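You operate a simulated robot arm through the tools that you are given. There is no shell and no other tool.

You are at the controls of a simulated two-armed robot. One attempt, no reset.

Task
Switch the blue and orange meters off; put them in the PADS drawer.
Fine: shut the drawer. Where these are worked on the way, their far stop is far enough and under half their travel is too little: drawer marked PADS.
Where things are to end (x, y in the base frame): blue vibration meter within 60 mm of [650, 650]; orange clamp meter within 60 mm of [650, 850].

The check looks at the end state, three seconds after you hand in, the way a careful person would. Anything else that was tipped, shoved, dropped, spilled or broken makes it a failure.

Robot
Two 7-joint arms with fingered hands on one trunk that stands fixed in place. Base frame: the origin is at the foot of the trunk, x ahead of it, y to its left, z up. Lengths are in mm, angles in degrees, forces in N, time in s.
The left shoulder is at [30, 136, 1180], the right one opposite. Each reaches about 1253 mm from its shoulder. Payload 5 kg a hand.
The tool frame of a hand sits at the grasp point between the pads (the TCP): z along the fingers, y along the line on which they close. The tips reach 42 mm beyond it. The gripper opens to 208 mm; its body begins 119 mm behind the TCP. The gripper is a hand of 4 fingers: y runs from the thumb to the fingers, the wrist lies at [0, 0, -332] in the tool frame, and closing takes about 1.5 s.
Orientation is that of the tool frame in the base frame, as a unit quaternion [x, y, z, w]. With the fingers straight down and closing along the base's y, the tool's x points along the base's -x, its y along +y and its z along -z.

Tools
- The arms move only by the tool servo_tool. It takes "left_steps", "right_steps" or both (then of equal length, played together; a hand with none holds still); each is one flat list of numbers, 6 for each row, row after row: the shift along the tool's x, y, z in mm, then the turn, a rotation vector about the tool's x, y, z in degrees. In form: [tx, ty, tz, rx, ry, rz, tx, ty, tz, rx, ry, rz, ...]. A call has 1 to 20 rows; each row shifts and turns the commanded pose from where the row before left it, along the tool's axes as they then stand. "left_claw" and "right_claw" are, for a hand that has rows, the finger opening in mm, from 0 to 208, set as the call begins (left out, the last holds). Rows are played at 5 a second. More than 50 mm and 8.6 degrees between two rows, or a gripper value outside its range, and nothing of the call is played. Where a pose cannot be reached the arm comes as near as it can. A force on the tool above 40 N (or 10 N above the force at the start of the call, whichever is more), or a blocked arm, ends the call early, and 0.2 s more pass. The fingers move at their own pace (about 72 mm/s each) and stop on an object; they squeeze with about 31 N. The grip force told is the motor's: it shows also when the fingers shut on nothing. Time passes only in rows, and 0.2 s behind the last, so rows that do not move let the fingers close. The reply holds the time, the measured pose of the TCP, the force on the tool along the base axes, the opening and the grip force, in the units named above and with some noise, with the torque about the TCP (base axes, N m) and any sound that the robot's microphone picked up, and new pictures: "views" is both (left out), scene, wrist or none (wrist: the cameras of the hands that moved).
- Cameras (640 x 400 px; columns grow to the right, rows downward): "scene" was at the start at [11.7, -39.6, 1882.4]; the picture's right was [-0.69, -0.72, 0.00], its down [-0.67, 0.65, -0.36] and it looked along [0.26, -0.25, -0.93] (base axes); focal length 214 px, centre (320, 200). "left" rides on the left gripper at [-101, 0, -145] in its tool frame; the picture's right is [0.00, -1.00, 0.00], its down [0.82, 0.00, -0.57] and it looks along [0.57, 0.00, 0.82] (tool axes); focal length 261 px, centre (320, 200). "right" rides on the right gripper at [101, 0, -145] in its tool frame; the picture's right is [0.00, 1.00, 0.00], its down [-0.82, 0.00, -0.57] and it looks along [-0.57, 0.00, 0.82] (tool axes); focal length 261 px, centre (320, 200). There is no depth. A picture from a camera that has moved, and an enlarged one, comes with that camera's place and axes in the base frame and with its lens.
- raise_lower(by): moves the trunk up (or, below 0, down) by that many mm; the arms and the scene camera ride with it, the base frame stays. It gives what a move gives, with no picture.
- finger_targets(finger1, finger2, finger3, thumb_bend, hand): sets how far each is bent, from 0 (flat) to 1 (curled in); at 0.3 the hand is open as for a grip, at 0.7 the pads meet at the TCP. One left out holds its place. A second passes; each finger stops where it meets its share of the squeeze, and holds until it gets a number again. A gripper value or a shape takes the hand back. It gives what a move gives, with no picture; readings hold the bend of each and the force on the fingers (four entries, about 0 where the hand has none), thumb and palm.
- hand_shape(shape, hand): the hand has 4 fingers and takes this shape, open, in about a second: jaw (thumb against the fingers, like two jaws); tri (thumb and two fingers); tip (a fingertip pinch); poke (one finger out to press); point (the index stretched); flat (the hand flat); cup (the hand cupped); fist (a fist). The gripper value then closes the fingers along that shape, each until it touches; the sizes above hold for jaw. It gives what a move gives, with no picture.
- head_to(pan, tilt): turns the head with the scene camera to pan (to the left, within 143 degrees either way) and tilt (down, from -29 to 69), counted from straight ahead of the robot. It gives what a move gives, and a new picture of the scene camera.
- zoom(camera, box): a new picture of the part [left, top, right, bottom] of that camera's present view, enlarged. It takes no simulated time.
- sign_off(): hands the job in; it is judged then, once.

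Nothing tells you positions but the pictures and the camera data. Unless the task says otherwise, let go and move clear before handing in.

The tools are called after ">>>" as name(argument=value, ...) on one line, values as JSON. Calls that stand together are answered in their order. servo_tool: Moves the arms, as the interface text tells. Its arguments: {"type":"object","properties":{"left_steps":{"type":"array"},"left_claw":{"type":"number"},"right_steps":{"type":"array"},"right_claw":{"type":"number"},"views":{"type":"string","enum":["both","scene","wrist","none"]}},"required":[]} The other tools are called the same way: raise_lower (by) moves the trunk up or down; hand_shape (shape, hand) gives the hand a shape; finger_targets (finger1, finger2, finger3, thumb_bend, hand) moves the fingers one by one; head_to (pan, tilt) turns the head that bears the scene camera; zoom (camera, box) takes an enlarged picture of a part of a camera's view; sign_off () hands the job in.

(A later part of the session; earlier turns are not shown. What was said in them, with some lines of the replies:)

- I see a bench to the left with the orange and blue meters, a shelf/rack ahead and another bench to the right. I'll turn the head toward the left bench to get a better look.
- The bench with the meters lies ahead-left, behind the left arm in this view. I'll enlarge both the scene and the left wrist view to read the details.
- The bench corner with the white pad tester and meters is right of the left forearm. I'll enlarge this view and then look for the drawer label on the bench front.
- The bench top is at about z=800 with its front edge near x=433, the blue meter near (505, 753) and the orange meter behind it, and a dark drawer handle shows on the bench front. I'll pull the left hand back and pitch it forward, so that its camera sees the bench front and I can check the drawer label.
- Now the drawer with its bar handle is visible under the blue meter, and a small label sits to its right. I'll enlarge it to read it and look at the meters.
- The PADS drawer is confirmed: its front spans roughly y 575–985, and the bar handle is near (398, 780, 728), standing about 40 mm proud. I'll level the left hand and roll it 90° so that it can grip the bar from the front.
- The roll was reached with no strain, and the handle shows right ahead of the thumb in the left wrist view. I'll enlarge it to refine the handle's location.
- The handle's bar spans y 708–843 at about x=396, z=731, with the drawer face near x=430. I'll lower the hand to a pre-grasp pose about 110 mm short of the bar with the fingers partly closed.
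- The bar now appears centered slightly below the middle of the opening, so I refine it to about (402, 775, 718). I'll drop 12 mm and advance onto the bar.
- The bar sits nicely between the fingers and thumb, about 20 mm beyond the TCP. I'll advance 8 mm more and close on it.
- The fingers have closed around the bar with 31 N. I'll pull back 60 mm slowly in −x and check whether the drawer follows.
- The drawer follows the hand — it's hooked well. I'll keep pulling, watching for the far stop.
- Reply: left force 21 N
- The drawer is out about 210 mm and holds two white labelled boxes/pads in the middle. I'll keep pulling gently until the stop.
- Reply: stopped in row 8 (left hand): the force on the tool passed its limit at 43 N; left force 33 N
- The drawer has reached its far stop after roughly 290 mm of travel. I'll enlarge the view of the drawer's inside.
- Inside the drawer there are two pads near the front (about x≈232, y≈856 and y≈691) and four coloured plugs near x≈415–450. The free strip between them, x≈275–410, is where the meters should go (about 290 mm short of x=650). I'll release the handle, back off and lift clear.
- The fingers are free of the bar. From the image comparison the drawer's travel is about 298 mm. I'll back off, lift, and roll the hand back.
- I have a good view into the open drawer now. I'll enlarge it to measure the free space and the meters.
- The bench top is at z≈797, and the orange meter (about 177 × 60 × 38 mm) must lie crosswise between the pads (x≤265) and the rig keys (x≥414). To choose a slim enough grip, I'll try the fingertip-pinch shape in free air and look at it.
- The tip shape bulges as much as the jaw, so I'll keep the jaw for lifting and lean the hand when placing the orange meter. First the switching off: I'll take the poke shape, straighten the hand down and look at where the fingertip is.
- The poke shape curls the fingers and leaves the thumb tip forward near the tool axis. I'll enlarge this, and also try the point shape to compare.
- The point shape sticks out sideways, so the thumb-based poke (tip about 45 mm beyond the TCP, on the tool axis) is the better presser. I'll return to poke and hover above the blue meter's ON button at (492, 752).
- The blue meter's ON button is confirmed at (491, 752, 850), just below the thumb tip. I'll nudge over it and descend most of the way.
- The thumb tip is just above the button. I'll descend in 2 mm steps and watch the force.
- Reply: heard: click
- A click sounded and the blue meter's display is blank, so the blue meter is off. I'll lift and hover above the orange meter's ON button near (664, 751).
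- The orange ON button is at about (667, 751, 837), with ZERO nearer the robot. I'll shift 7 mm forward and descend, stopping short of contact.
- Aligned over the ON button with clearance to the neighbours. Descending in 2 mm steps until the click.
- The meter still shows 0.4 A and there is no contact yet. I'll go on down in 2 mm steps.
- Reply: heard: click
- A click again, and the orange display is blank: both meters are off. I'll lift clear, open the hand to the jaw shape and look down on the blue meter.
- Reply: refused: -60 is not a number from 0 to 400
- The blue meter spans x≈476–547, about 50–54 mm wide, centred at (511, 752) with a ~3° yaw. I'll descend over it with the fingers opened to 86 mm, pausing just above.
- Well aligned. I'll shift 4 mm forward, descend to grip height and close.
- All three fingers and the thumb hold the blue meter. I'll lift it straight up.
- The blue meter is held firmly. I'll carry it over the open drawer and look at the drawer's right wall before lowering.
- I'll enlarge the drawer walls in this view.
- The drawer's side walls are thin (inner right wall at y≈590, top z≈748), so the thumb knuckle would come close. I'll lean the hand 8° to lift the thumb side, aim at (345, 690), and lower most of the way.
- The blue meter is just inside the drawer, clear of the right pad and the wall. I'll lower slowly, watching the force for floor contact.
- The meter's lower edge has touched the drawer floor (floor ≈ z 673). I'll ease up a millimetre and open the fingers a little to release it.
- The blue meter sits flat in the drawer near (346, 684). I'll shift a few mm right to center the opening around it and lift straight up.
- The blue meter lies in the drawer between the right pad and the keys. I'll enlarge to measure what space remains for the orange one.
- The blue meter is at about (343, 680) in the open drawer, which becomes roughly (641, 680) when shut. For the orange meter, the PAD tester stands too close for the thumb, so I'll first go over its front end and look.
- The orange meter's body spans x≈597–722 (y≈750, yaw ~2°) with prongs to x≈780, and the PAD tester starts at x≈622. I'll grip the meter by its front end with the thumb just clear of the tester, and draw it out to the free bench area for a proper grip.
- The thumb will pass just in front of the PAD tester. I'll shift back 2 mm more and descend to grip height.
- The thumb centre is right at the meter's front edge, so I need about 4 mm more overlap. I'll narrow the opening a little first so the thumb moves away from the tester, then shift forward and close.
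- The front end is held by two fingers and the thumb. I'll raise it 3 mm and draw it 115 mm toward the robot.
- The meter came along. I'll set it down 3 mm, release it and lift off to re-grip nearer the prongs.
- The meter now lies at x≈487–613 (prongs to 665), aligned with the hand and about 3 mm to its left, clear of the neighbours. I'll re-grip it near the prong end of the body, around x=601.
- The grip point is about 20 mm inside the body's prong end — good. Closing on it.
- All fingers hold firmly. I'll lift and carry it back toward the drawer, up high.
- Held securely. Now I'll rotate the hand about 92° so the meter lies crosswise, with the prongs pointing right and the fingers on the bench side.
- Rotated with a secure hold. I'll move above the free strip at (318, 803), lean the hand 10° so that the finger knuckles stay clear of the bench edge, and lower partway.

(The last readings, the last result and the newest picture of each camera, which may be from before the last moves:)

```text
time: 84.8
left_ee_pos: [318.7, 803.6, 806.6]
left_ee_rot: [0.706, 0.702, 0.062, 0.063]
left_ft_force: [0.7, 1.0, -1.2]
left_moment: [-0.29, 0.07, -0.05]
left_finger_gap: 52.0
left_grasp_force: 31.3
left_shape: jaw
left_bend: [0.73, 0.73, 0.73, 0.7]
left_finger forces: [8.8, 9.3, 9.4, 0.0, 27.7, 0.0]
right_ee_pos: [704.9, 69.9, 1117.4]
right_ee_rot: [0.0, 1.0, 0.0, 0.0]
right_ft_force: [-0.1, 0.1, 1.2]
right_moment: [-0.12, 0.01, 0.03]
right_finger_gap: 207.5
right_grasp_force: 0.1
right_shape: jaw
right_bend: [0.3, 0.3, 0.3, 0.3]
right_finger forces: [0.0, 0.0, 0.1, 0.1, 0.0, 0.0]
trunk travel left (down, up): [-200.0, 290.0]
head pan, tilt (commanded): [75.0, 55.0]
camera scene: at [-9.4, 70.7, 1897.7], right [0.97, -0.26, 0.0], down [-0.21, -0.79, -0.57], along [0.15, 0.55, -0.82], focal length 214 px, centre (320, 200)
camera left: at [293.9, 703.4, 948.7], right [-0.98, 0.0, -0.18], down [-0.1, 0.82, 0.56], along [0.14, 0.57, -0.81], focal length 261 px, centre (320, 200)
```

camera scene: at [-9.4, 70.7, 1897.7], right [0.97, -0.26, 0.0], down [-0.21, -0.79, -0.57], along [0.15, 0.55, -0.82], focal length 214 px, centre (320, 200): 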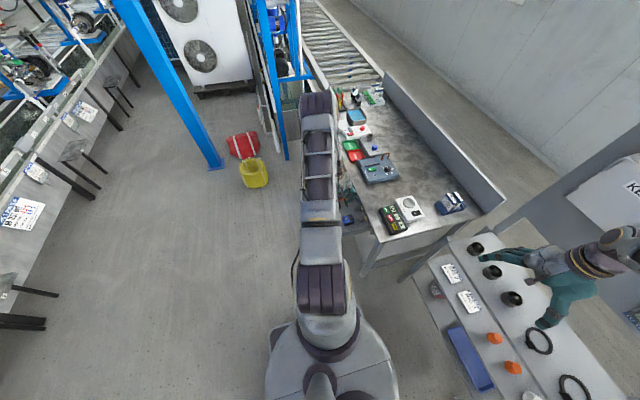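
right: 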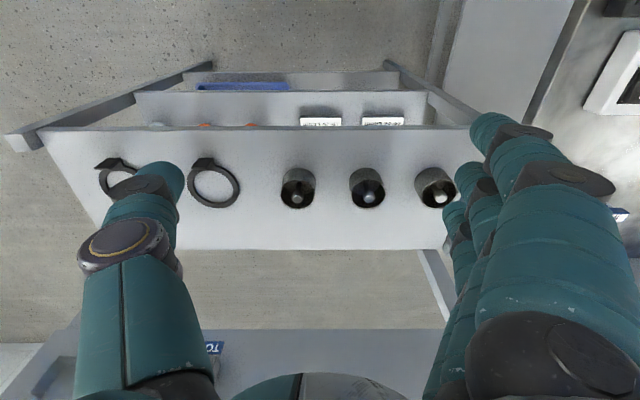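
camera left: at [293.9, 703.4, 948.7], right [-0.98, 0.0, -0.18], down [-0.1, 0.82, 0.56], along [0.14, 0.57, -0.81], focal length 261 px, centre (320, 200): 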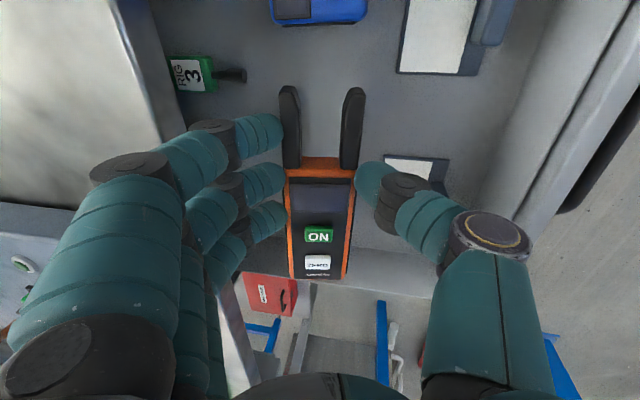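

The fingers' knuckles should pass about 10 mm in front of the bench edge. I'll lower further, slowly.

>>> servo_tool(left_steps=[0, -3.5, 19.7, 0, 0, 0, 0, -2.6, 14.8, 0, 0, 0, 0, -1.7, 9.85, 0, 0, 0], left_claw=25, views="wrist")

```text
time: 85.6
left_ee_pos: [318.6, 801.9, 760.7]
left_ee_rot: [0.706, 0.703, 0.061, 0.062]
left_ft_force: [0.2, 0.5, -2.3]
left_moment: [-0.17, 0.04, -0.01]
left_finger_gap: 52.1
left_grasp_force: 31.3
left_shape: jaw
left_bend: [0.73, 0.73, 0.73, 0.7]
left_finger forces: [9.0, 9.2, 9.5, 0.0, 27.7, 0.0]
right_ee_pos: [704.8, 69.3, 1117.0]
right_ee_rot: [0.0, 1.0, 0.0, 0.0]
right_ft_force: [0.4, -0.1, 0.1]
right_moment: [-0.02, 0.04, -0.02]
right_finger_gap: 207.8
right_grasp_force: 0.1
right_shape: jaw
right_bend: [0.3, 0.3, 0.3, 0.3]
right_finger forces: [0.0, 0.0, 0.1, 0.0, 0.0, 0.0]
trunk travel left (down, up): [-200.0, 290.0]
head pan, tilt (commanded): [75.0, 55.0]
camera left: at [293.6, 702.2, 903.4], right [-0.98, 0.0, -0.17], down [-0.1, 0.82, 0.56], along [0.14, 0.57, -0.81], focal length 261 px, centre (320, 200)
```

left: 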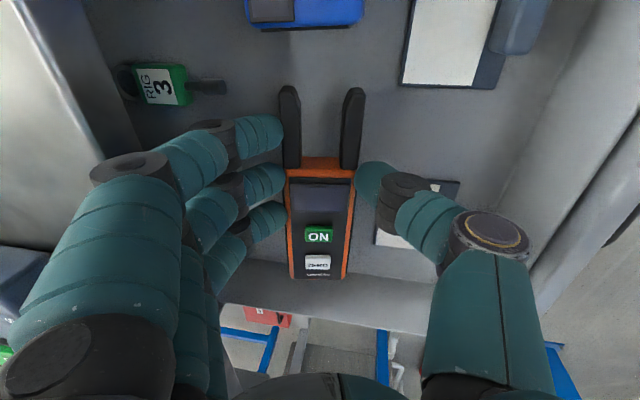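

Clear of the bench edge and of both pads. Continuing down in small steps until the floor is felt.

>>> servo_tool(left_steps=[0, -1.4, 7.9, 0, 0, 0, 0, -1.0, 5.9, 0, 0, 0], left_claw=25, views="wrist")

>>> servo_tool(left_steps=[0, -0.53, 3, 0, 0, 0], left_claw=25, views="none")

>>> servo_tool(left_steps=[0, -0.53, 3, 0, 0, 0], left_claw=25, views="none")

```text
time: 86.2
left_ee_pos: [320.0, 802.2, 748.0]
left_ee_rot: [0.706, 0.703, 0.061, 0.063]
left_ft_force: [1.3, -1.3, -2.9]
left_moment: [-0.13, -0.01, 0.01]
left_finger_gap: 51.5
left_grasp_force: 30.7
left_shape: jaw
left_bend: [0.73, 0.73, 0.73, 0.7]
left_finger forces: [8.9, 9.2, 9.4, 0.0, 27.7, 0.0]
right_ee_pos: [705.7, 68.3, 1117.8]
right_ee_rot: [0.0, 1.0, -0.001, 0.0]
right_ft_force: [0.8, -0.6, 0.4]
right_moment: [-0.06, 0.0, 0.01]
right_finger_gap: 208.1
right_grasp_force: 0.0
right_shape: jaw
right_bend: [0.3, 0.3, 0.3, 0.3]
right_finger forces: [0.0, 0.0, 0.0, 0.0, 0.0, 0.0]
trunk travel left (down, up): [-200.0, 290.0]
head pan, tilt (commanded): [75.0, 55.0]
camera left: at [293.6, 702.1, 889.8], right [-0.98, 0.0, -0.17], down [-0.1, 0.82, 0.56], along [0.14, 0.57, -0.81], focal length 261 px, centre (320, 200)
```

left: 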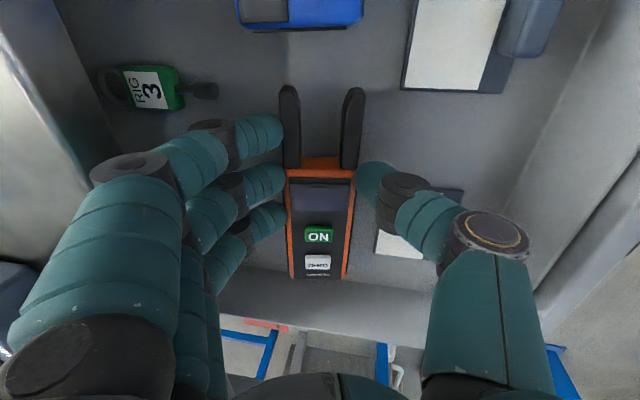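

```text
time: 86.6
left_ee_pos: [318.6, 802.8, 744.3]
left_ee_rot: [0.705, 0.704, 0.061, 0.063]
left_ft_force: [-0.2, -0.3, -3.0]
left_moment: [-0.1, 0.03, 0.02]
left_finger_gap: 52.0
left_grasp_force: 31.0
left_shape: jaw
left_bend: [0.73, 0.73, 0.73, 0.7]
left_finger forces: [8.8, 9.2, 9.4, 0.0, 27.8, 0.0]
right_ee_pos: [703.2, 69.0, 1118.9]
right_ee_rot: [0.0, 1.0, 0.0, 0.0]
right_ft_force: [-0.2, -0.5, 0.2]
right_moment: [-0.03, 0.0, 0.0]
right_finger_gap: 207.6
right_grasp_force: 0.1
right_shape: jaw
right_bend: [0.3, 0.3, 0.3, 0.3]
right_finger forces: [0.0, 0.1, 0.0, 0.1, 0.0, 0.0]
trunk travel left (down, up): [-200.0, 290.0]
head pan, tilt (commanded): [75.0, 55.0]
```

```text
time: 87.0
left_ee_pos: [318.4, 802.3, 741.8]
left_ee_rot: [0.706, 0.703, 0.062, 0.062]
left_ft_force: [0.8, 0.0, -2.9]
left_moment: [-0.09, 0.0, 0.0]
left_finger_gap: 51.8
left_grasp_force: 30.7
left_shape: jaw
left_bend: [0.73, 0.73, 0.73, 0.7]
left_finger forces: [9.0, 9.1, 9.4, 0.0, 27.6, 0.1]
right_ee_pos: [704.0, 69.4, 1119.5]
right_ee_rot: [0.0, 1.0, 0.0, 0.0]
right_ft_force: [0.5, 0.9, -0.3]
right_moment: [-0.01, 0.02, -0.04]
right_finger_gap: 207.8
right_grasp_force: 0.0
right_shape: jaw
right_bend: [0.3, 0.3, 0.3, 0.3]
right_finger forces: [0.0, 0.0, 0.1, 0.0, 0.0, 0.0]
trunk travel left (down, up): [-200.0, 290.0]
head pan, tilt (commanded): [75.0, 55.0]
```

>>> servo_tool(left_steps=[0, -0.35, 2, 0, 0, 0], left_claw=25, views="none")

>>> servo_tool(left_steps=[0, -0.35, 2, 0, 0, 0], left_claw=25, views="none")

>>> servo_tool(left_steps=[0, -0.25, 1.5, 0, 0, 0], left_claw=25, views="wrist")

```text
time: 87.4
left_ee_pos: [317.7, 802.2, 740.3]
left_ee_rot: [0.706, 0.703, 0.062, 0.064]
left_ft_force: [-0.4, -0.1, -3.1]
left_moment: [-0.1, 0.0, 0.0]
left_finger_gap: 52.0
left_grasp_force: 31.0
left_shape: jaw
left_bend: [0.73, 0.73, 0.73, 0.7]
left_finger forces: [9.0, 9.3, 9.4, 0.0, 27.7, 0.0]
right_ee_pos: [704.1, 68.6, 1118.3]
right_ee_rot: [0.0, 1.0, 0.0, 0.0]
right_ft_force: [-0.7, 1.1, -0.6]
right_moment: [-0.03, -0.04, 0.04]
right_finger_gap: 207.8
right_grasp_force: 0.0
right_shape: jaw
right_bend: [0.3, 0.3, 0.3, 0.3]
right_finger forces: [0.0, 0.0, 0.1, 0.0, 0.1, 0.0]
trunk travel left (down, up): [-200.0, 290.0]
head pan, tilt (commanded): [75.0, 55.0]
```

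```text
time: 87.8
left_ee_pos: [319.6, 803.0, 736.8]
left_ee_rot: [0.706, 0.703, 0.062, 0.063]
left_ft_force: [-0.6, 0.5, -1.7]
left_moment: [-0.07, 0.04, 0.05]
left_finger_gap: 51.8
left_grasp_force: 31.3
left_shape: jaw
left_bend: [0.73, 0.73, 0.73, 0.7]
left_finger forces: [8.6, 9.2, 9.3, 0.0, 27.9, 0.1]
right_ee_pos: [704.8, 69.4, 1118.3]
right_ee_rot: [0.0, 1.0, -0.001, 0.0]
right_ft_force: [-0.6, 0.1, -0.6]
right_moment: [-0.03, 0.01, -0.03]
right_finger_gap: 207.9
right_grasp_force: 0.1
right_shape: jaw
right_bend: [0.3, 0.3, 0.3, 0.3]
right_finger forces: [0.1, 0.1, 0.1, 0.0, 0.0, 0.1]
trunk travel left (down, up): [-200.0, 290.0]
head pan, tilt (commanded): [75.0, 55.0]
```

```text
time: 88.2
left_ee_pos: [318.9, 802.7, 738.4]
left_ee_rot: [0.706, 0.703, 0.062, 0.062]
left_ft_force: [-0.3, -0.2, 5.1]
left_moment: [-0.09, 0.15, 0.03]
left_finger_gap: 52.3
left_grasp_force: 30.5
left_shape: jaw
left_bend: [0.73, 0.73, 0.73, 0.7]
left_finger forces: [9.7, 10.4, 10.5, 0.0, 30.6, 0.0]
right_ee_pos: [703.9, 68.1, 1118.2]
right_ee_rot: [0.0, 1.0, 0.0, 0.001]
right_ft_force: [0.1, 0.7, -0.3]
right_moment: [0.0, 0.01, 0.0]
right_finger_gap: 207.8
right_grasp_force: 0.0
right_shape: jaw
right_bend: [0.3, 0.3, 0.3, 0.3]
right_finger forces: [0.0, 0.1, 0.0, 0.0, 0.0, 0.0]
trunk travel left (down, up): [-200.0, 290.0]
head pan, tilt (commanded): [75.0, 55.0]
camera left: at [294.0, 702.1, 879.4], right [-0.98, 0.0, -0.18], down [-0.1, 0.82, 0.56], along [0.14, 0.57, -0.81], focal length 261 px, centre (320, 200)
```

left: 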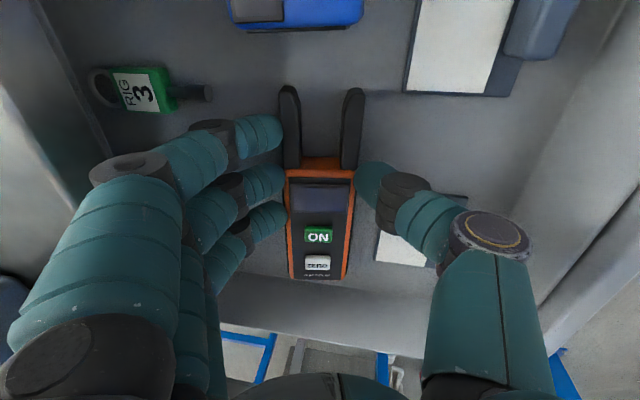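

The meter's lower edge is on the drawer floor. I'll ease off slightly and open just enough to let it settle flat.

>>> servo_tool(left_steps=[0, 0.17, -1, 0, 0, 0, 0, 0, 0, 0, 0, 0], left_claw=25, views="none")

>>> servo_tool(left_steps=[0, 0, 0, 0, 0, 0, 0, 0, 0, 0, 0, 0, 0, 0, 0, 0, 0, 0], left_claw=64, views="wrist")

```text
time: 88.8
left_ee_pos: [317.8, 802.5, 737.0]
left_ee_rot: [0.705, 0.704, 0.062, 0.063]
left_ft_force: [-0.1, 0.7, -0.3]
left_moment: [-0.06, 0.03, -0.01]
left_finger_gap: 52.2
left_grasp_force: 30.6
left_shape: jaw
left_bend: [0.73, 0.73, 0.73, 0.7]
left_finger forces: [9.3, 10.0, 10.1, 0.1, 29.9, 0.0]
right_ee_pos: [705.1, 68.6, 1118.2]
right_ee_rot: [0.0, 1.0, -0.001, 0.0]
right_ft_force: [0.4, 0.0, 0.0]
right_moment: [0.02, 0.01, 0.03]
right_finger_gap: 207.7
right_grasp_force: 0.0
right_shape: jaw
right_bend: [0.3, 0.3, 0.3, 0.3]
right_finger forces: [0.0, 0.0, 0.0, 0.0, 0.1, 0.0]
trunk travel left (down, up): [-200.0, 290.0]
head pan, tilt (commanded): [75.0, 55.0]
```

```text
time: 89.6
left_ee_pos: [318.9, 802.2, 737.1]
left_ee_rot: [0.706, 0.703, 0.061, 0.062]
left_ft_force: [0.1, 0.0, -0.5]
left_moment: [0.03, -0.02, 0.05]
left_finger_gap: 63.3
left_grasp_force: 0.1
left_shape: jaw
left_bend: [0.74, 0.74, 0.73, 0.7]
left_finger forces: [0.0, 0.1, 0.0, 0.0, 0.0, 0.1]
right_ee_pos: [705.4, 68.3, 1118.2]
right_ee_rot: [-0.001, 1.0, 0.0, 0.0]
right_ft_force: [-0.4, 0.5, 0.4]
right_moment: [0.02, -0.02, 0.0]
right_finger_gap: 207.8
right_grasp_force: 0.1
right_shape: jaw
right_bend: [0.3, 0.3, 0.3, 0.3]
right_finger forces: [0.0, 0.0, 0.0, 0.0, 0.1, 0.1]
trunk travel left (down, up): [-200.0, 290.0]
head pan, tilt (commanded): [75.0, 55.0]
camera left: at [294.2, 702.1, 879.8], right [-0.98, 0.0, -0.17], down [-0.1, 0.82, 0.56], along [0.14, 0.57, -0.81], focal length 261 px, centre (320, 200)
```

left: 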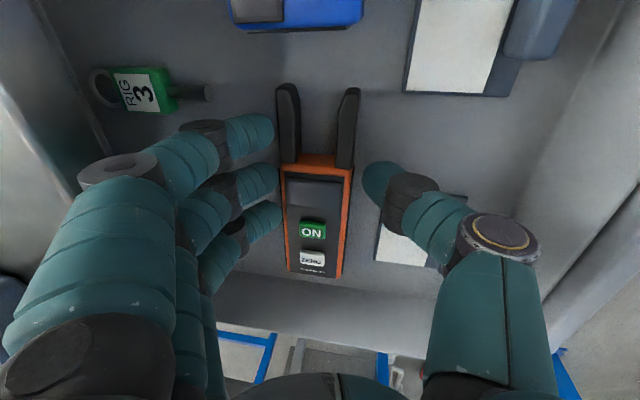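

The orange meter lies flat across the drawer. I'll lift the hand straight up out of the drawer.

>>> servo_tool(left_steps=[0, 1.05, -4.9, 0, 0, 0, 0, 1.75, -9.85, 0, 0, 0, 0, 2.6, -14.8, 0, 0, 0, 0, 3.5, -19.7, 0, 0, 0, 0, 6.6, -37.4, 0, 0, 0, 0, 6.6, -37.4, 0, 0, 0, 0, 6.6, -37.4, 0, 0, 0, 0, 6.6, -37.4, 0, 0, 0, 0, 6.6, -37.4, 0, 0, 0, 0, 0, 0, 5, 0, 0, 0, 0, 0, 5, 0, 0], left_claw=64, views="both")

>>> zoom(camera="left", box=[220, 0, 460, 200])

```text
time: 92.0
left_ee_pos: [317.1, 802.9, 977.0]
left_ee_rot: [0.708, 0.707, 0.0, 0.001]
left_ft_force: [-0.1, 0.0, 0.1]
left_moment: [0.03, -0.09, 0.0]
left_finger_gap: 63.8
left_grasp_force: 0.0
left_shape: jaw
left_bend: [0.74, 0.74, 0.73, 0.7]
left_finger forces: [0.0, 0.0, 0.0, 0.0, 0.0, 0.0]
right_ee_pos: [705.3, 67.9, 1118.5]
right_ee_rot: [-0.001, 1.0, 0.0, 0.0]
right_ft_force: [0.5, -0.3, 0.2]
right_moment: [0.03, 0.01, 0.02]
right_finger_gap: 207.9
right_grasp_force: 0.0
right_shape: jaw
right_bend: [0.3, 0.3, 0.3, 0.3]
right_finger forces: [0.0, 0.0, 0.1, 0.0, 0.1, 0.1]
trunk travel left (down, up): [-200.0, 290.0]
head pan, tilt (commanded): [75.0, 55.0]
camera scene: at [-9.7, 68.3, 1897.8], right [0.97, -0.26, 0.0], down [-0.21, -0.79, -0.57], along [0.15, 0.55, -0.82], focal length 214 px, centre (320, 200)
camera left: at [318.7, 702.6, 1121.5], right [-1.0, 0.0, 0.0], down [0.0, 0.82, 0.57], along [0.0, 0.57, -0.82], focal length 261 px, centre (320, 200)
```

scene: 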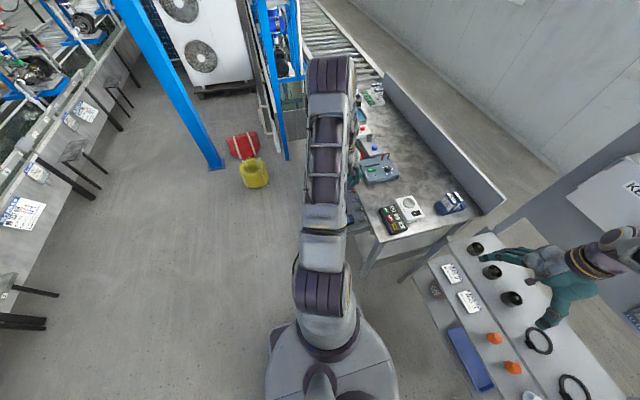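
left: 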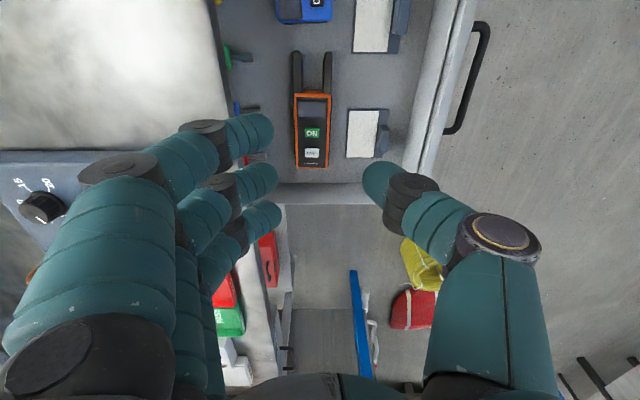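

```text
2.00 times, centred on (340, 100) of left
camera zoom: at [318.7, 702.6, 1121.5], right [-1.0, 0.0, 0.0], down [0.0, 0.82, 0.57], along [0.0, 0.57, -0.82], focal length 521 px, centre (280, 400)
```

zoom: 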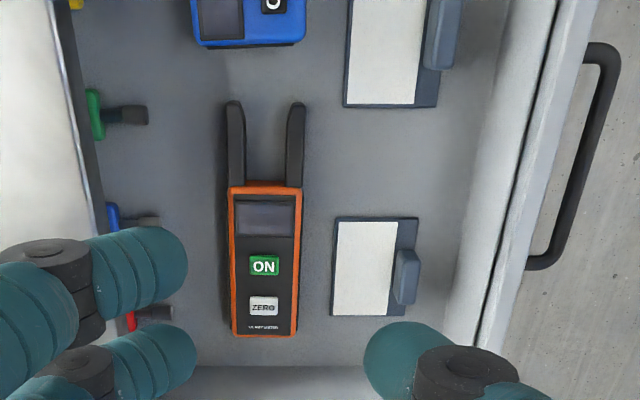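

Both meters lie in the drawer with blank displays: orange around (331, 830–857) and blue around (343, 680), clear of the pads and keys. To shut the drawer, I'll bring the hand back in front of it, pointing forward with closed fingers.

>>> servo_tool(left_steps=[-2.8, -33.7, -17.4, 0, 0, 0, -2.8, -33.7, -17.4, 0, 0, 0, -2.8, -33.7, -17.4, 0, 0, 0, -2.8, -33.7, -17.4, 0, 0, 0, -2.8, -33.7, -17.4, 0, 0, 0, -2.8, -33.7, -17.4, 0, 0, 0, -2.8, -33.7, -17.4, 0, 0, 0, -2.8, -33.7, -17.4, 0, 0, 0, -2.8, -33.7, -17.4, 0, 0, 0, 0, 0, 0, -8, 0, 0, 0, 0, 0, -8, 0, 0, 0, 0, 0, -8, 0, 0, 0, 0, 0, -8, 0, 0, 0, 0, 0, -8, 0, 0, 0, 0, 0, -8, 0, 0, 0, 0, 0, -8, 0, 0, 0, 0, 0, -8, 0, 0, 0, 0, 0, -8, 0, 0, 0, 0, 0, -8, 0, 0], left_claw=0, views="both")

```text
time: 96.0
left_ee_pos: [14.0, 780.6, 1133.4]
left_ee_rot: [0.542, 0.54, 0.454, 0.456]
left_ft_force: [0.2, 0.2, -0.4]
left_moment: [-0.04, 0.05, -0.09]
left_finger_gap: 0.2
left_grasp_force: 30.7
left_shape: jaw
left_bend: [0.7, 0.7, 0.7, 0.7]
left_finger forces: [0.1, 0.0, 0.1, 0.1, 0.0, 0.0]
right_ee_pos: [704.1, 68.8, 1118.5]
right_ee_rot: [0.0, 1.0, 0.0, 0.0]
right_ft_force: [-1.0, 1.5, -0.2]
right_moment: [-0.14, -0.06, -0.03]
right_finger_gap: 208.0
right_grasp_force: 0.0
right_shape: jaw
right_bend: [0.3, 0.3, 0.3, 0.3]
right_finger forces: [0.1, 0.1, 0.1, 0.0, 0.1, 0.1]
trunk travel left (down, up): [-200.0, 290.0]
head pan, tilt (commanded): [75.0, 55.0]
camera scene: at [-11.3, 70.0, 1897.7], right [0.97, -0.26, 0.0], down [-0.21, -0.79, -0.57], along [0.15, 0.55, -0.82], focal length 214 px, centre (320, 200)
camera left: at [-128.4, 679.4, 1157.7], right [-0.17, -0.01, -0.99], down [-0.56, 0.82, 0.09], along [0.81, 0.57, -0.14], focal length 261 px, centre (320, 200)
```

scene: 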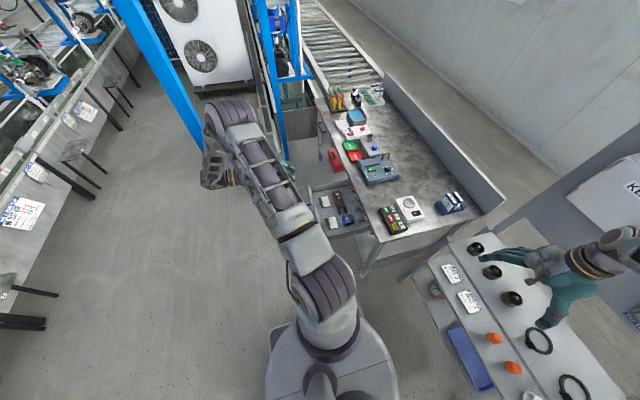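
left: 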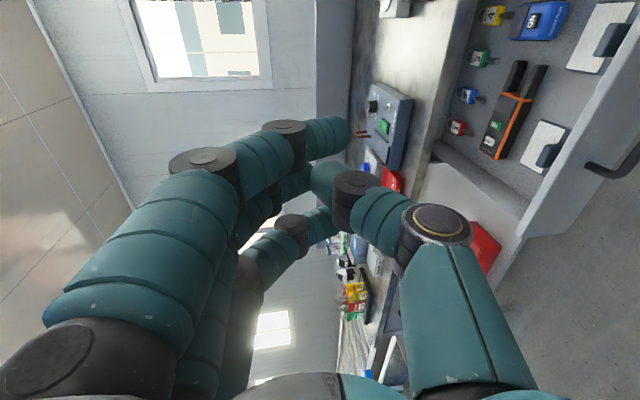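

I'll take a closer look at the drawer and bench before shutting.

>>> zoom(camera="scene", box=[290, 140, 470, 260])

```text
3.33 times, centred on (380, 200) of scene
camera zoom: at [-11.3, 70.0, 1897.7], right [0.97, -0.26, 0.0], down [-0.21, -0.79, -0.57], along [0.15, 0.55, -0.82], focal length 715 px, centre (120, 200)
```

zoom: 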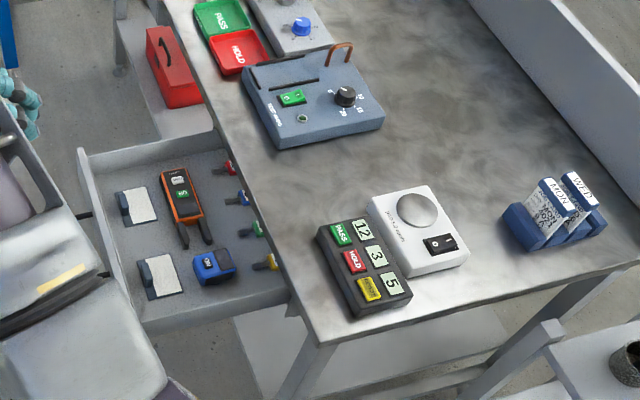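

Everything is in order. I'll lower the closed hand in front of the handle.

>>> servo_tool(left_steps=[-0.5, -40.4, 7.1, 0, 0, 0, -0.5, -40.4, 7.1, 0, 0, 0, -0.5, -40.4, 7.1, 0, 0, 0, -0.5, -40.4, 7.1, 0, 0, 0, -0.5, -40.4, 7.1, 0, 0, 0, -0.5, -40.4, 7.1, 0, 0, 0, -0.5, -40.4, 7.1, 0, 0, 0, -0.5, -40.4, 7.1, 0, 0, 0, -0.5, -40.4, 7.1, 0, 0, 0, 0, -38, 6.7, 0, 0, 0], left_claw=0, views="wrist")

```text
time: 98.2
left_ee_pos: [14.9, 772.8, 724.9]
left_ee_rot: [0.542, 0.541, 0.454, 0.456]
left_ft_force: [-0.8, 1.0, 1.1]
left_moment: [-0.04, 0.15, -0.29]
left_finger_gap: 0.2
left_grasp_force: 31.1
left_shape: jaw
left_bend: [0.7, 0.7, 0.7, 0.7]
left_finger forces: [0.1, 0.1, 0.1, 0.1, 0.0, 0.0]
right_ee_pos: [705.0, 68.5, 1117.0]
right_ee_rot: [-0.001, 1.0, -0.001, 0.0]
right_ft_force: [-0.8, -0.2, 1.1]
right_moment: [-0.06, 0.02, 0.01]
right_finger_gap: 207.8
right_grasp_force: 0.1
right_shape: jaw
right_bend: [0.3, 0.3, 0.3, 0.3]
right_finger forces: [0.0, 0.0, 0.0, 0.1, 0.0, 0.0]
trunk travel left (down, up): [-200.0, 290.0]
head pan, tilt (commanded): [75.0, 55.0]
camera left: at [-127.6, 674.0, 750.0], right [-0.17, 0.0, -0.98], down [-0.56, 0.82, 0.09], along [0.81, 0.57, -0.14], focal length 261 px, centre (320, 200)
```

left: 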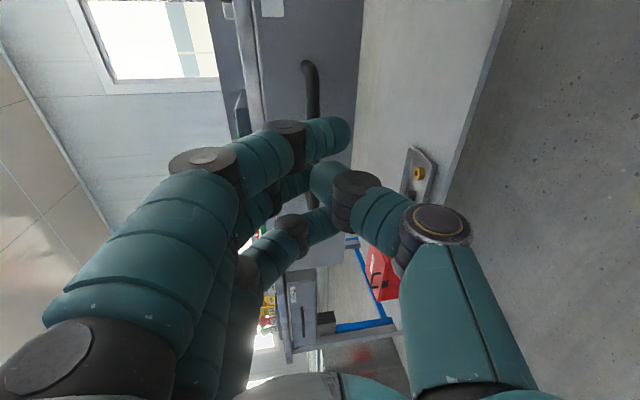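

The closed tips point slightly below the bar, so I'll raise the hand 7 mm and move forward to touch the bar.

>>> servo_tool(left_steps=[2, 7, 0, 0, 0, 0, 0, 1.74, 9.85, 0, 0, 0, 0, 1.74, 9.85, 0, 0, 0, 0, 1.74, 9.85, 0, 0, 0, 0, 0.87, 4.9, 0, 0, 0], left_claw=0, views="wrist")

```text
time: 99.4
left_ee_pos: [51.8, 775.2, 732.2]
left_ee_rot: [0.543, 0.54, 0.454, 0.456]
left_ft_force: [-0.7, -0.6, 0.9]
left_moment: [-0.03, -0.01, -0.02]
left_finger_gap: 0.0
left_grasp_force: 31.4
left_shape: jaw
left_bend: [0.7, 0.7, 0.7, 0.7]
left_finger forces: [0.0, 0.1, 0.0, 0.0, 0.0, 0.0]
right_ee_pos: [704.6, 69.1, 1118.4]
right_ee_rot: [0.0, 1.0, 0.0, 0.0]
right_ft_force: [0.5, -0.3, -0.5]
right_moment: [0.0, -0.04, 0.01]
right_finger_gap: 207.6
right_grasp_force: 0.0
right_shape: jaw
right_bend: [0.3, 0.3, 0.3, 0.3]
right_finger forces: [0.0, 0.0, 0.0, 0.0, 0.1, 0.1]
trunk travel left (down, up): [-200.0, 290.0]
head pan, tilt (commanded): [75.0, 55.0]
camera left: at [-91.0, 674.9, 757.9], right [-0.17, -0.01, -0.99], down [-0.56, 0.82, 0.09], along [0.81, 0.57, -0.14], focal length 261 px, centre (320, 200)
```

left: 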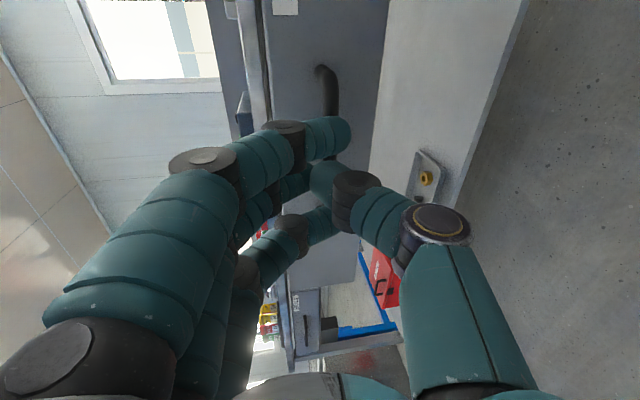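

The bar is now right behind the fingertips and lined up. I'll push forward slowly and check that the drawer moves.

>>> servo_tool(left_steps=[0, 1.74, 9.85, 0, 0, 0, 0, 1.74, 9.85, 0, 0, 0, 0, 1.74, 9.85, 0, 0, 0, 0, 1.74, 9.85, 0, 0, 0, 0, 1.74, 9.85, 0, 0, 0], left_claw=0, views="both")

```text
time: 100.6
left_ee_pos: [101.9, 773.9, 731.5]
left_ee_rot: [0.542, 0.541, 0.454, 0.456]
left_ft_force: [-0.2, -1.2, -1.6]
left_moment: [0.01, -0.04, -0.01]
left_finger_gap: 0.0
left_grasp_force: 31.0
left_shape: jaw
left_bend: [0.7, 0.7, 0.7, 0.7]
left_finger forces: [0.0, 0.0, 0.0, 0.1, 0.0, 0.0]
right_ee_pos: [705.6, 67.0, 1118.9]
right_ee_rot: [0.001, 1.0, 0.0, 0.0]
right_ft_force: [-0.1, -1.0, 0.3]
right_moment: [0.01, 0.03, 0.02]
right_finger_gap: 207.9
right_grasp_force: 0.1
right_shape: jaw
right_bend: [0.3, 0.3, 0.3, 0.3]
right_finger forces: [0.0, 0.1, 0.0, 0.1, 0.0, 0.1]
trunk travel left (down, up): [-200.0, 290.0]
head pan, tilt (commanded): [75.0, 55.0]
camera scene: at [-9.9, 68.9, 1897.8], right [0.97, -0.26, 0.0], down [-0.21, -0.79, -0.57], along [0.15, 0.55, -0.82], focal length 214 px, centre (320, 200)
camera left: at [-40.8, 675.3, 757.4], right [-0.17, -0.01, -0.98], down [-0.56, 0.82, 0.09], along [0.81, 0.57, -0.14], focal length 261 px, centre (320, 200)
```

scene: 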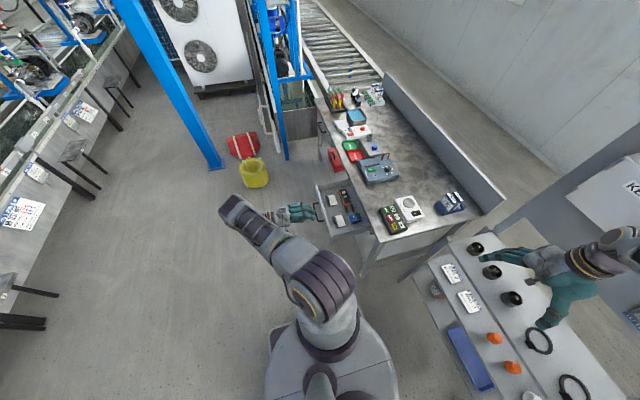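
left: 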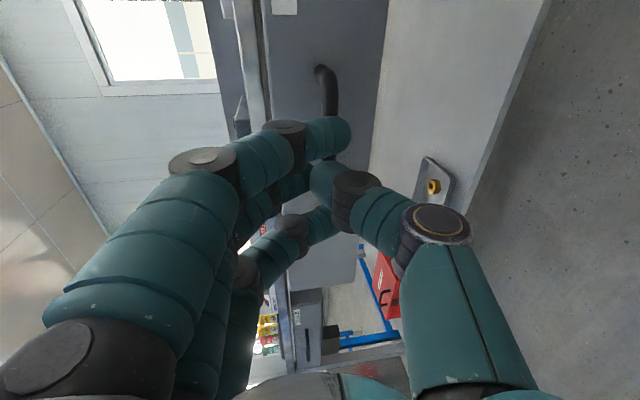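

The drawer moves along with the hand with almost no force. I'll keep pushing steadily until just before it shuts.

>>> servo_tool(left_steps=[0, 1.74, 9.85, 0, 0, 0, 0, 2.0, 11.8, 0, 0, 0, 0, 2.0, 11.8, 0, 0, 0, 0, 2.0, 11.8, 0, 0, 0, 0, 2.0, 11.8, 0, 0, 0, 0, 2.0, 11.8, 0, 0, 0, 0, 2.0, 11.8, 0, 0, 0, 0, 2.0, 11.8, 0, 0, 0, 0, 2.0, 11.8, 0, 0, 0, 0, 2.0, 11.8, 0, 0, 0, 0, 2.0, 11.8, 0, 0, 0, 0, 2.0, 11.8, 0, 0, 0, 0, 2.0, 11.8, 0, 0, 0, 0, 2.0, 11.8, 0, 0, 0, 0, 2.0, 11.8, 0, 0, 0, 0, 2.0, 11.8, 0, 0, 0, 0, 2.0, 11.8, 0, 0, 0], left_claw=0, views="both")

```text
time: 104.2
left_ee_pos: [304.6, 774.5, 731.7]
left_ee_rot: [0.542, 0.54, 0.454, 0.456]
left_ft_force: [-0.3, 0.5, 0.1]
left_moment: [0.01, -0.03, 0.02]
left_finger_gap: 0.3
left_grasp_force: 30.9
left_shape: jaw
left_bend: [0.7, 0.7, 0.7, 0.7]
left_finger forces: [0.0, 0.0, 0.0, 0.0, 0.0, 0.0]
right_ee_pos: [704.9, 69.2, 1117.9]
right_ee_rot: [0.0, 1.0, 0.0, 0.0]
right_ft_force: [0.7, -0.3, -0.4]
right_moment: [0.0, 0.08, 0.01]
right_finger_gap: 207.7
right_grasp_force: 0.0
right_shape: jaw
right_bend: [0.3, 0.3, 0.3, 0.3]
right_finger forces: [0.0, 0.0, 0.0, 0.1, 0.0, 0.0]
trunk travel left (down, up): [-200.0, 290.0]
head pan, tilt (commanded): [75.0, 55.0]
camera scene: at [-9.7, 68.8, 1897.8], right [0.97, -0.26, 0.0], down [-0.21, -0.79, -0.57], along [0.15, 0.55, -0.82], focal length 214 px, centre (320, 200)
camera left: at [161.4, 674.6, 756.9], right [-0.17, -0.01, -0.98], down [-0.56, 0.82, 0.09], along [0.81, 0.57, -0.14], focal length 261 px, centre (320, 200)
```

scene: 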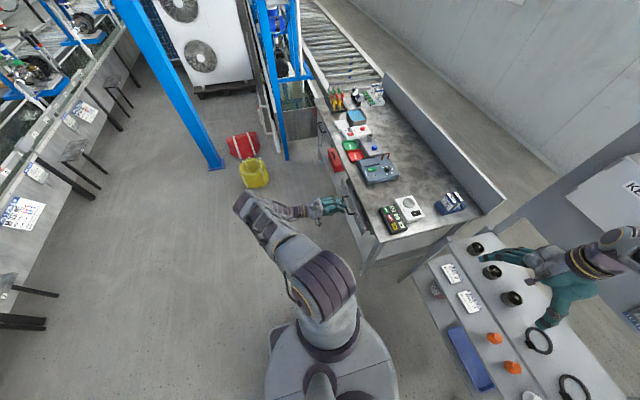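
left: 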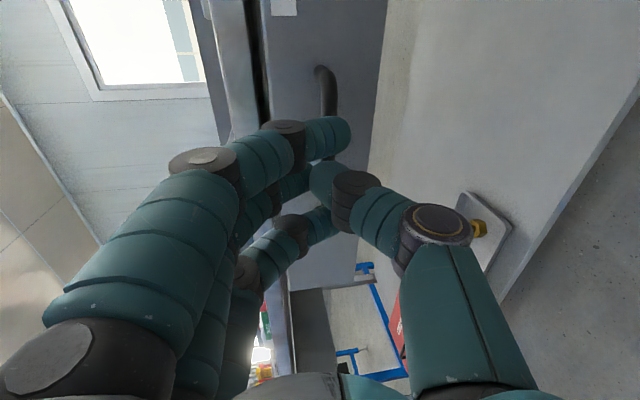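

Nearly shut — about 45 mm remain. I'll continue more slowly.

>>> servo_tool(left_steps=[0, 1.74, 9.85, 0, 0, 0, 0, 1.74, 9.85, 0, 0, 0, 0, 1.3, 7.4, 0, 0, 0, 0, 0.87, 4.9, 0, 0, 0, 0, 0.5, 3, 0, 0, 0], left_claw=0, views="none")

>>> servo_tool(left_steps=[0, 0.5, 3, 0, 0, 0, 0, 0.5, 3, 0, 0, 0], left_claw=0, views="wrist")

```text
time: 105.4
left_ee_pos: [337.8, 775.3, 731.3]
left_ee_rot: [0.542, 0.541, 0.453, 0.456]
left_ft_force: [-0.6, -0.4, -0.6]
left_moment: [0.01, 0.01, -0.01]
left_finger_gap: 0.0
left_grasp_force: 30.6
left_shape: jaw
left_bend: [0.7, 0.7, 0.7, 0.7]
left_finger forces: [0.0, 0.0, 0.0, 0.0, 0.0, 0.1]
right_ee_pos: [705.2, 68.1, 1117.0]
right_ee_rot: [0.0, 1.0, -0.001, 0.0]
right_ft_force: [0.3, -0.6, -0.2]
right_moment: [0.0, -0.02, 0.01]
right_finger_gap: 207.8
right_grasp_force: 0.1
right_shape: jaw
right_bend: [0.3, 0.3, 0.3, 0.3]
right_finger forces: [0.0, 0.0, 0.0, 0.0, 0.0, 0.1]
trunk travel left (down, up): [-200.0, 290.0]
head pan, tilt (commanded): [75.0, 55.0]
```

```text
time: 106.0
left_ee_pos: [344.4, 774.5, 732.2]
left_ee_rot: [0.544, 0.539, 0.454, 0.456]
left_ft_force: [-0.5, -0.1, -0.2]
left_moment: [-0.04, 0.01, 0.0]
left_finger_gap: 0.0
left_grasp_force: 30.8
left_shape: jaw
left_bend: [0.7, 0.7, 0.7, 0.7]
left_finger forces: [0.0, 0.0, 0.0, 0.0, 0.1, 0.1]
right_ee_pos: [704.9, 68.5, 1118.3]
right_ee_rot: [-0.001, 1.0, -0.001, 0.0]
right_ft_force: [-0.4, 0.2, -0.5]
right_moment: [0.0, -0.01, 0.0]
right_finger_gap: 207.9
right_grasp_force: 0.0
right_shape: jaw
right_bend: [0.3, 0.3, 0.3, 0.3]
right_finger forces: [0.1, 0.0, 0.0, 0.0, 0.0, 0.0]
trunk travel left (down, up): [-200.0, 290.0]
head pan, tilt (commanded): [75.0, 55.0]
camera left: at [201.8, 674.7, 756.4], right [-0.17, 0.0, -0.99], down [-0.56, 0.82, 0.09], along [0.81, 0.57, -0.14], focal length 261 px, centre (320, 200)
```

left: 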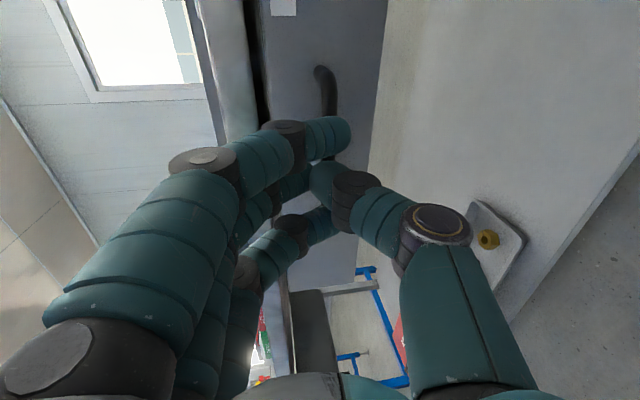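

>>> servo_tool(left_steps=[0, 0.5, 3, 0, 0, 0, 0, 0.5, 3, 0, 0, 0], left_claw=0, views="none")

>>> servo_tool(left_steps=[0, 0.5, 3, 0, 0, 0], left_claw=0, views="none")

```text
time: 106.6
left_ee_pos: [349.9, 774.1, 730.7]
left_ee_rot: [0.542, 0.541, 0.453, 0.456]
left_ft_force: [0.1, -0.6, -0.5]
left_moment: [0.02, 0.03, -0.01]
left_finger_gap: 0.0
left_grasp_force: 31.0
left_shape: jaw
left_bend: [0.7, 0.7, 0.7, 0.7]
left_finger forces: [0.0, 0.0, 0.0, 0.1, 0.0, 0.0]
right_ee_pos: [704.0, 69.2, 1118.9]
right_ee_rot: [-0.001, 1.0, 0.001, -0.001]
right_ft_force: [-0.2, 0.7, -0.5]
right_moment: [0.0, 0.02, -0.01]
right_finger_gap: 207.4
right_grasp_force: 0.0
right_shape: jaw
right_bend: [0.3, 0.3, 0.3, 0.3]
right_finger forces: [0.1, 0.0, 0.0, 0.0, 0.0, 0.1]
trunk travel left (down, up): [-200.0, 290.0]
head pan, tilt (commanded): [75.0, 55.0]
```

```text
time: 107.0
left_ee_pos: [352.8, 774.5, 731.9]
left_ee_rot: [0.543, 0.54, 0.454, 0.456]
left_ft_force: [0.5, -0.2, 0.2]
left_moment: [0.03, 0.02, 0.02]
left_finger_gap: 0.0
left_grasp_force: 30.7
left_shape: jaw
left_bend: [0.7, 0.7, 0.7, 0.7]
left_finger forces: [0.0, 0.0, 0.1, 0.0, 0.0, 0.1]
right_ee_pos: [704.7, 68.9, 1117.7]
right_ee_rot: [0.001, 1.0, 0.0, 0.001]
right_ft_force: [0.4, -0.5, 0.0]
right_moment: [-0.02, 0.01, 0.03]
right_finger_gap: 207.9
right_grasp_force: 0.1
right_shape: jaw
right_bend: [0.3, 0.3, 0.3, 0.3]
right_finger forces: [0.1, 0.0, 0.1, 0.1, 0.1, 0.0]
trunk travel left (down, up): [-200.0, 290.0]
head pan, tilt (commanded): [75.0, 55.0]
```

>>> servo_tool(left_steps=[0, 0.5, 3, 0, 0, 0], left_claw=0, views="wrist")

>>> zoom(camera="scene", box=[290, 140, 470, 260])

```text
time: 107.4
left_ee_pos: [355.0, 774.2, 730.6]
left_ee_rot: [0.542, 0.541, 0.454, 0.456]
left_ft_force: [-4.5, -1.4, 0.5]
left_moment: [0.01, 0.1, -0.03]
left_finger_gap: 0.2
left_grasp_force: 31.4
left_shape: jaw
left_bend: [0.7, 0.7, 0.7, 0.7]
left_finger forces: [0.0, 0.0, 0.0, 0.1, 0.1, 0.1]
right_ee_pos: [704.3, 68.6, 1119.8]
right_ee_rot: [0.0, 1.0, 0.0, -0.001]
right_ft_force: [0.5, -0.1, -0.1]
right_moment: [0.03, 0.0, -0.02]
right_finger_gap: 207.7
right_grasp_force: 0.2
right_shape: jaw
right_bend: [0.3, 0.3, 0.3, 0.3]
right_finger forces: [0.1, 0.0, 0.0, 0.0, 0.1, 0.0]
trunk travel left (down, up): [-200.0, 290.0]
head pan, tilt (commanded): [75.0, 55.0]
camera left: at [212.8, 674.2, 756.2], right [-0.17, -0.01, -0.98], down [-0.56, 0.82, 0.09], along [0.81, 0.57, -0.15], focal length 261 px, centre (320, 200)
```

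left: 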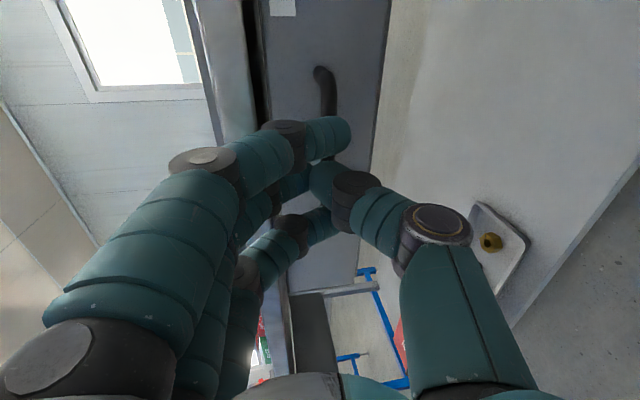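

```text
3.33 times, centred on (380, 200) of scene
camera zoom: at [-10.7, 68.6, 1897.8], right [0.97, -0.26, 0.0], down [-0.21, -0.79, -0.57], along [0.15, 0.55, -0.82], focal length 715 px, centre (120, 200)
```

zoom: 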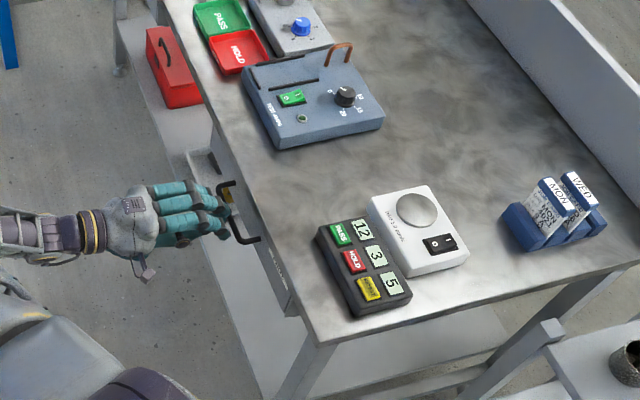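

A resisting force has appeared at x≈355 and the drawer looks shut. I'll press 2 mm more to confirm it's on the stop.

>>> servo_tool(left_steps=[0, 0.35, 2, 0, 0, 0], left_claw=0, views="none")

```text
time: 107.8
left_ee_pos: [355.1, 773.2, 730.5]
left_ee_rot: [0.542, 0.541, 0.454, 0.456]
left_ft_force: [-17.7, -5.5, -1.4]
left_moment: [-0.07, 0.33, -0.08]
left_finger_gap: 0.1
left_grasp_force: 30.9
left_shape: jaw
left_bend: [0.7, 0.7, 0.7, 0.7]
left_finger forces: [0.0, 0.0, 0.0, 0.0, 0.1, 0.0]
right_ee_pos: [703.5, 68.3, 1118.3]
right_ee_rot: [0.0, 1.0, 0.0, -0.001]
right_ft_force: [-0.2, 0.7, -0.1]
right_moment: [0.0, -0.02, 0.0]
right_finger_gap: 207.9
right_grasp_force: 0.1
right_shape: jaw
right_bend: [0.3, 0.3, 0.3, 0.3]
right_finger forces: [0.0, 0.0, 0.1, 0.0, 0.0, 0.0]
trunk travel left (down, up): [-200.0, 290.0]
head pan, tilt (commanded): [75.0, 55.0]
```

The drawer is firmly on its closed stop. I'll back the hand off straight and lift it clear.

>>> servo_tool(left_steps=[0, -0.87, -4.9, 0, 0, 0, 0, -3.5, -19.7, 0, 0, 0, 0, -7, -39.4, 0, 0, 0, 0, -7, -39.4, 0, 0, 0, 0, -7, -39.4, 0, 0, 0, 0, 39.4, -7, 0, 0, 0, 0, 39.4, -7, 0, 0, 0, 0, 39.4, -7, 0, 0, 0, 0, 39.4, -7, 0, 0, 0, 0, 39.4, -7, 0, 0, 0, 0, 39.4, -7, 0, 0, 0, 0, 39.4, -7, 0, 0, 0, 0, 39.4, -7, 0, 0, 0, 0, 39.4, -7, 0, 0, 0], left_claw=0, views="both")

>>> zoom(camera="scene", box=[290, 120, 470, 260])

>>> zoom(camera="left", box=[320, 0, 640, 200])

```text
time: 110.8
left_ee_pos: [212.9, 773.2, 1091.6]
left_ee_rot: [0.542, 0.541, 0.454, 0.456]
left_ft_force: [-0.7, -0.3, -0.4]
left_moment: [0.02, 0.0, 0.06]
left_finger_gap: 0.2
left_grasp_force: 31.1
left_shape: jaw
left_bend: [0.7, 0.7, 0.7, 0.7]
left_finger forces: [0.0, 0.0, 0.0, 0.1, 0.0, 0.0]
right_ee_pos: [705.3, 67.2, 1118.2]
right_ee_rot: [0.0, 1.0, 0.0, 0.0]
right_ft_force: [-0.2, -1.0, -0.3]
right_moment: [0.12, 0.06, 0.0]
right_finger_gap: 207.8
right_grasp_force: 0.0
right_shape: jaw
right_bend: [0.3, 0.3, 0.3, 0.3]
right_finger forces: [0.0, 0.0, 0.0, 0.0, 0.0, 0.1]
trunk travel left (down, up): [-200.0, 290.0]
head pan, tilt (commanded): [75.0, 55.0]
camera scene: at [-9.5, 67.3, 1897.9], right [0.97, -0.26, 0.0], down [-0.21, -0.79, -0.57], along [0.15, 0.55, -0.82], focal length 214 px, centre (320, 200)
camera left: at [70.4, 673.3, 1117.3], right [-0.17, -0.01, -0.98], down [-0.56, 0.82, 0.09], along [0.81, 0.57, -0.15], focal length 261 px, centre (320, 200)
```

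scene: 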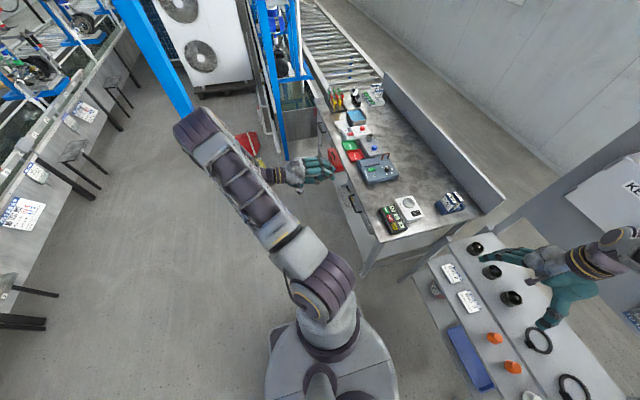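
left: 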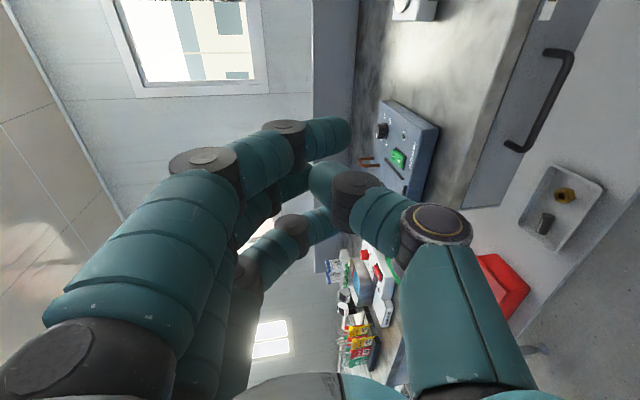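

```text
2.86 times, centred on (380, 190) of scene
camera zoom: at [-9.5, 67.3, 1897.9], right [0.97, -0.26, 0.0], down [-0.21, -0.79, -0.57], along [0.15, 0.55, -0.82], focal length 613 px, centre (149, 229)
```

zoom: 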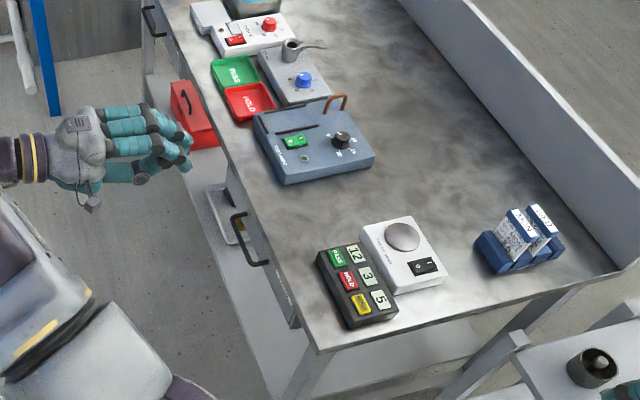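

```text
2.00 times, centred on (480, 100) of left
camera zoom: at [70.4, 673.3, 1117.3], right [-0.17, -0.01, -0.98], down [-0.56, 0.82, 0.09], along [0.81, 0.57, -0.15], focal length 521 px, centre (0, 400)
```

zoom: 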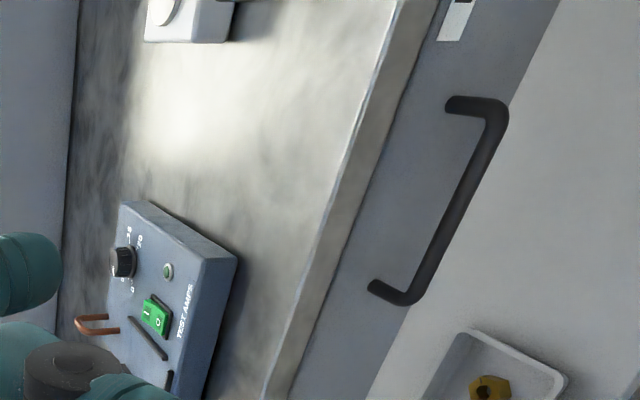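

The drawer marked PADS is shut with both switched-off meters inside, at about (643, 680) for blue and (631, 830–857) for orange. The bench items stand as they were and the hand is clear, so I'm handing in.

>>> sign_off()

```text
The job is handed in.
```

Both meters are switched off and lying in the PADS drawer. The drawer is shut on its stop, and I've handed the job in.

| Meter | Switched off | Estimated final position | Target | Estimated distance from target |
|---|---|---|---|---|
| Blue vibration meter | Clicked, display blank | about (643, 680) | (650, 650) | about 31 mm |
| Orange clamp meter | Clicked, display blank | about (631, 830) whole meter, (631, 857) body only | (650, 850) | 20–28 mm |

- **How sure the positions are:** I estimated them with the drawer open and added its roughly 300 mm travel. I couldn't see inside once it was shut. It closed slowly and almost without force, so I don't expect the meters to have shifted.
- **Drawer travel:** I pulled it out to its far stop before loading it.
- **How they lie:** Both meters sit between the two pads and the four rig keys already in the drawer. The orange one lies crosswise so that it fits.
- **Setting down:** Each meter was released slightly tilted, so one edge dropped about 7–10 mm onto the drawer floor. Both settled flat.
- **Other items:** I drew the orange meter about 115 mm along the bench first, because the PAD tester left too little room for the thumb. Nothing else on the bench looked moved in the last pictures. The pads and keys looked undisturbed just before I shut the drawer.
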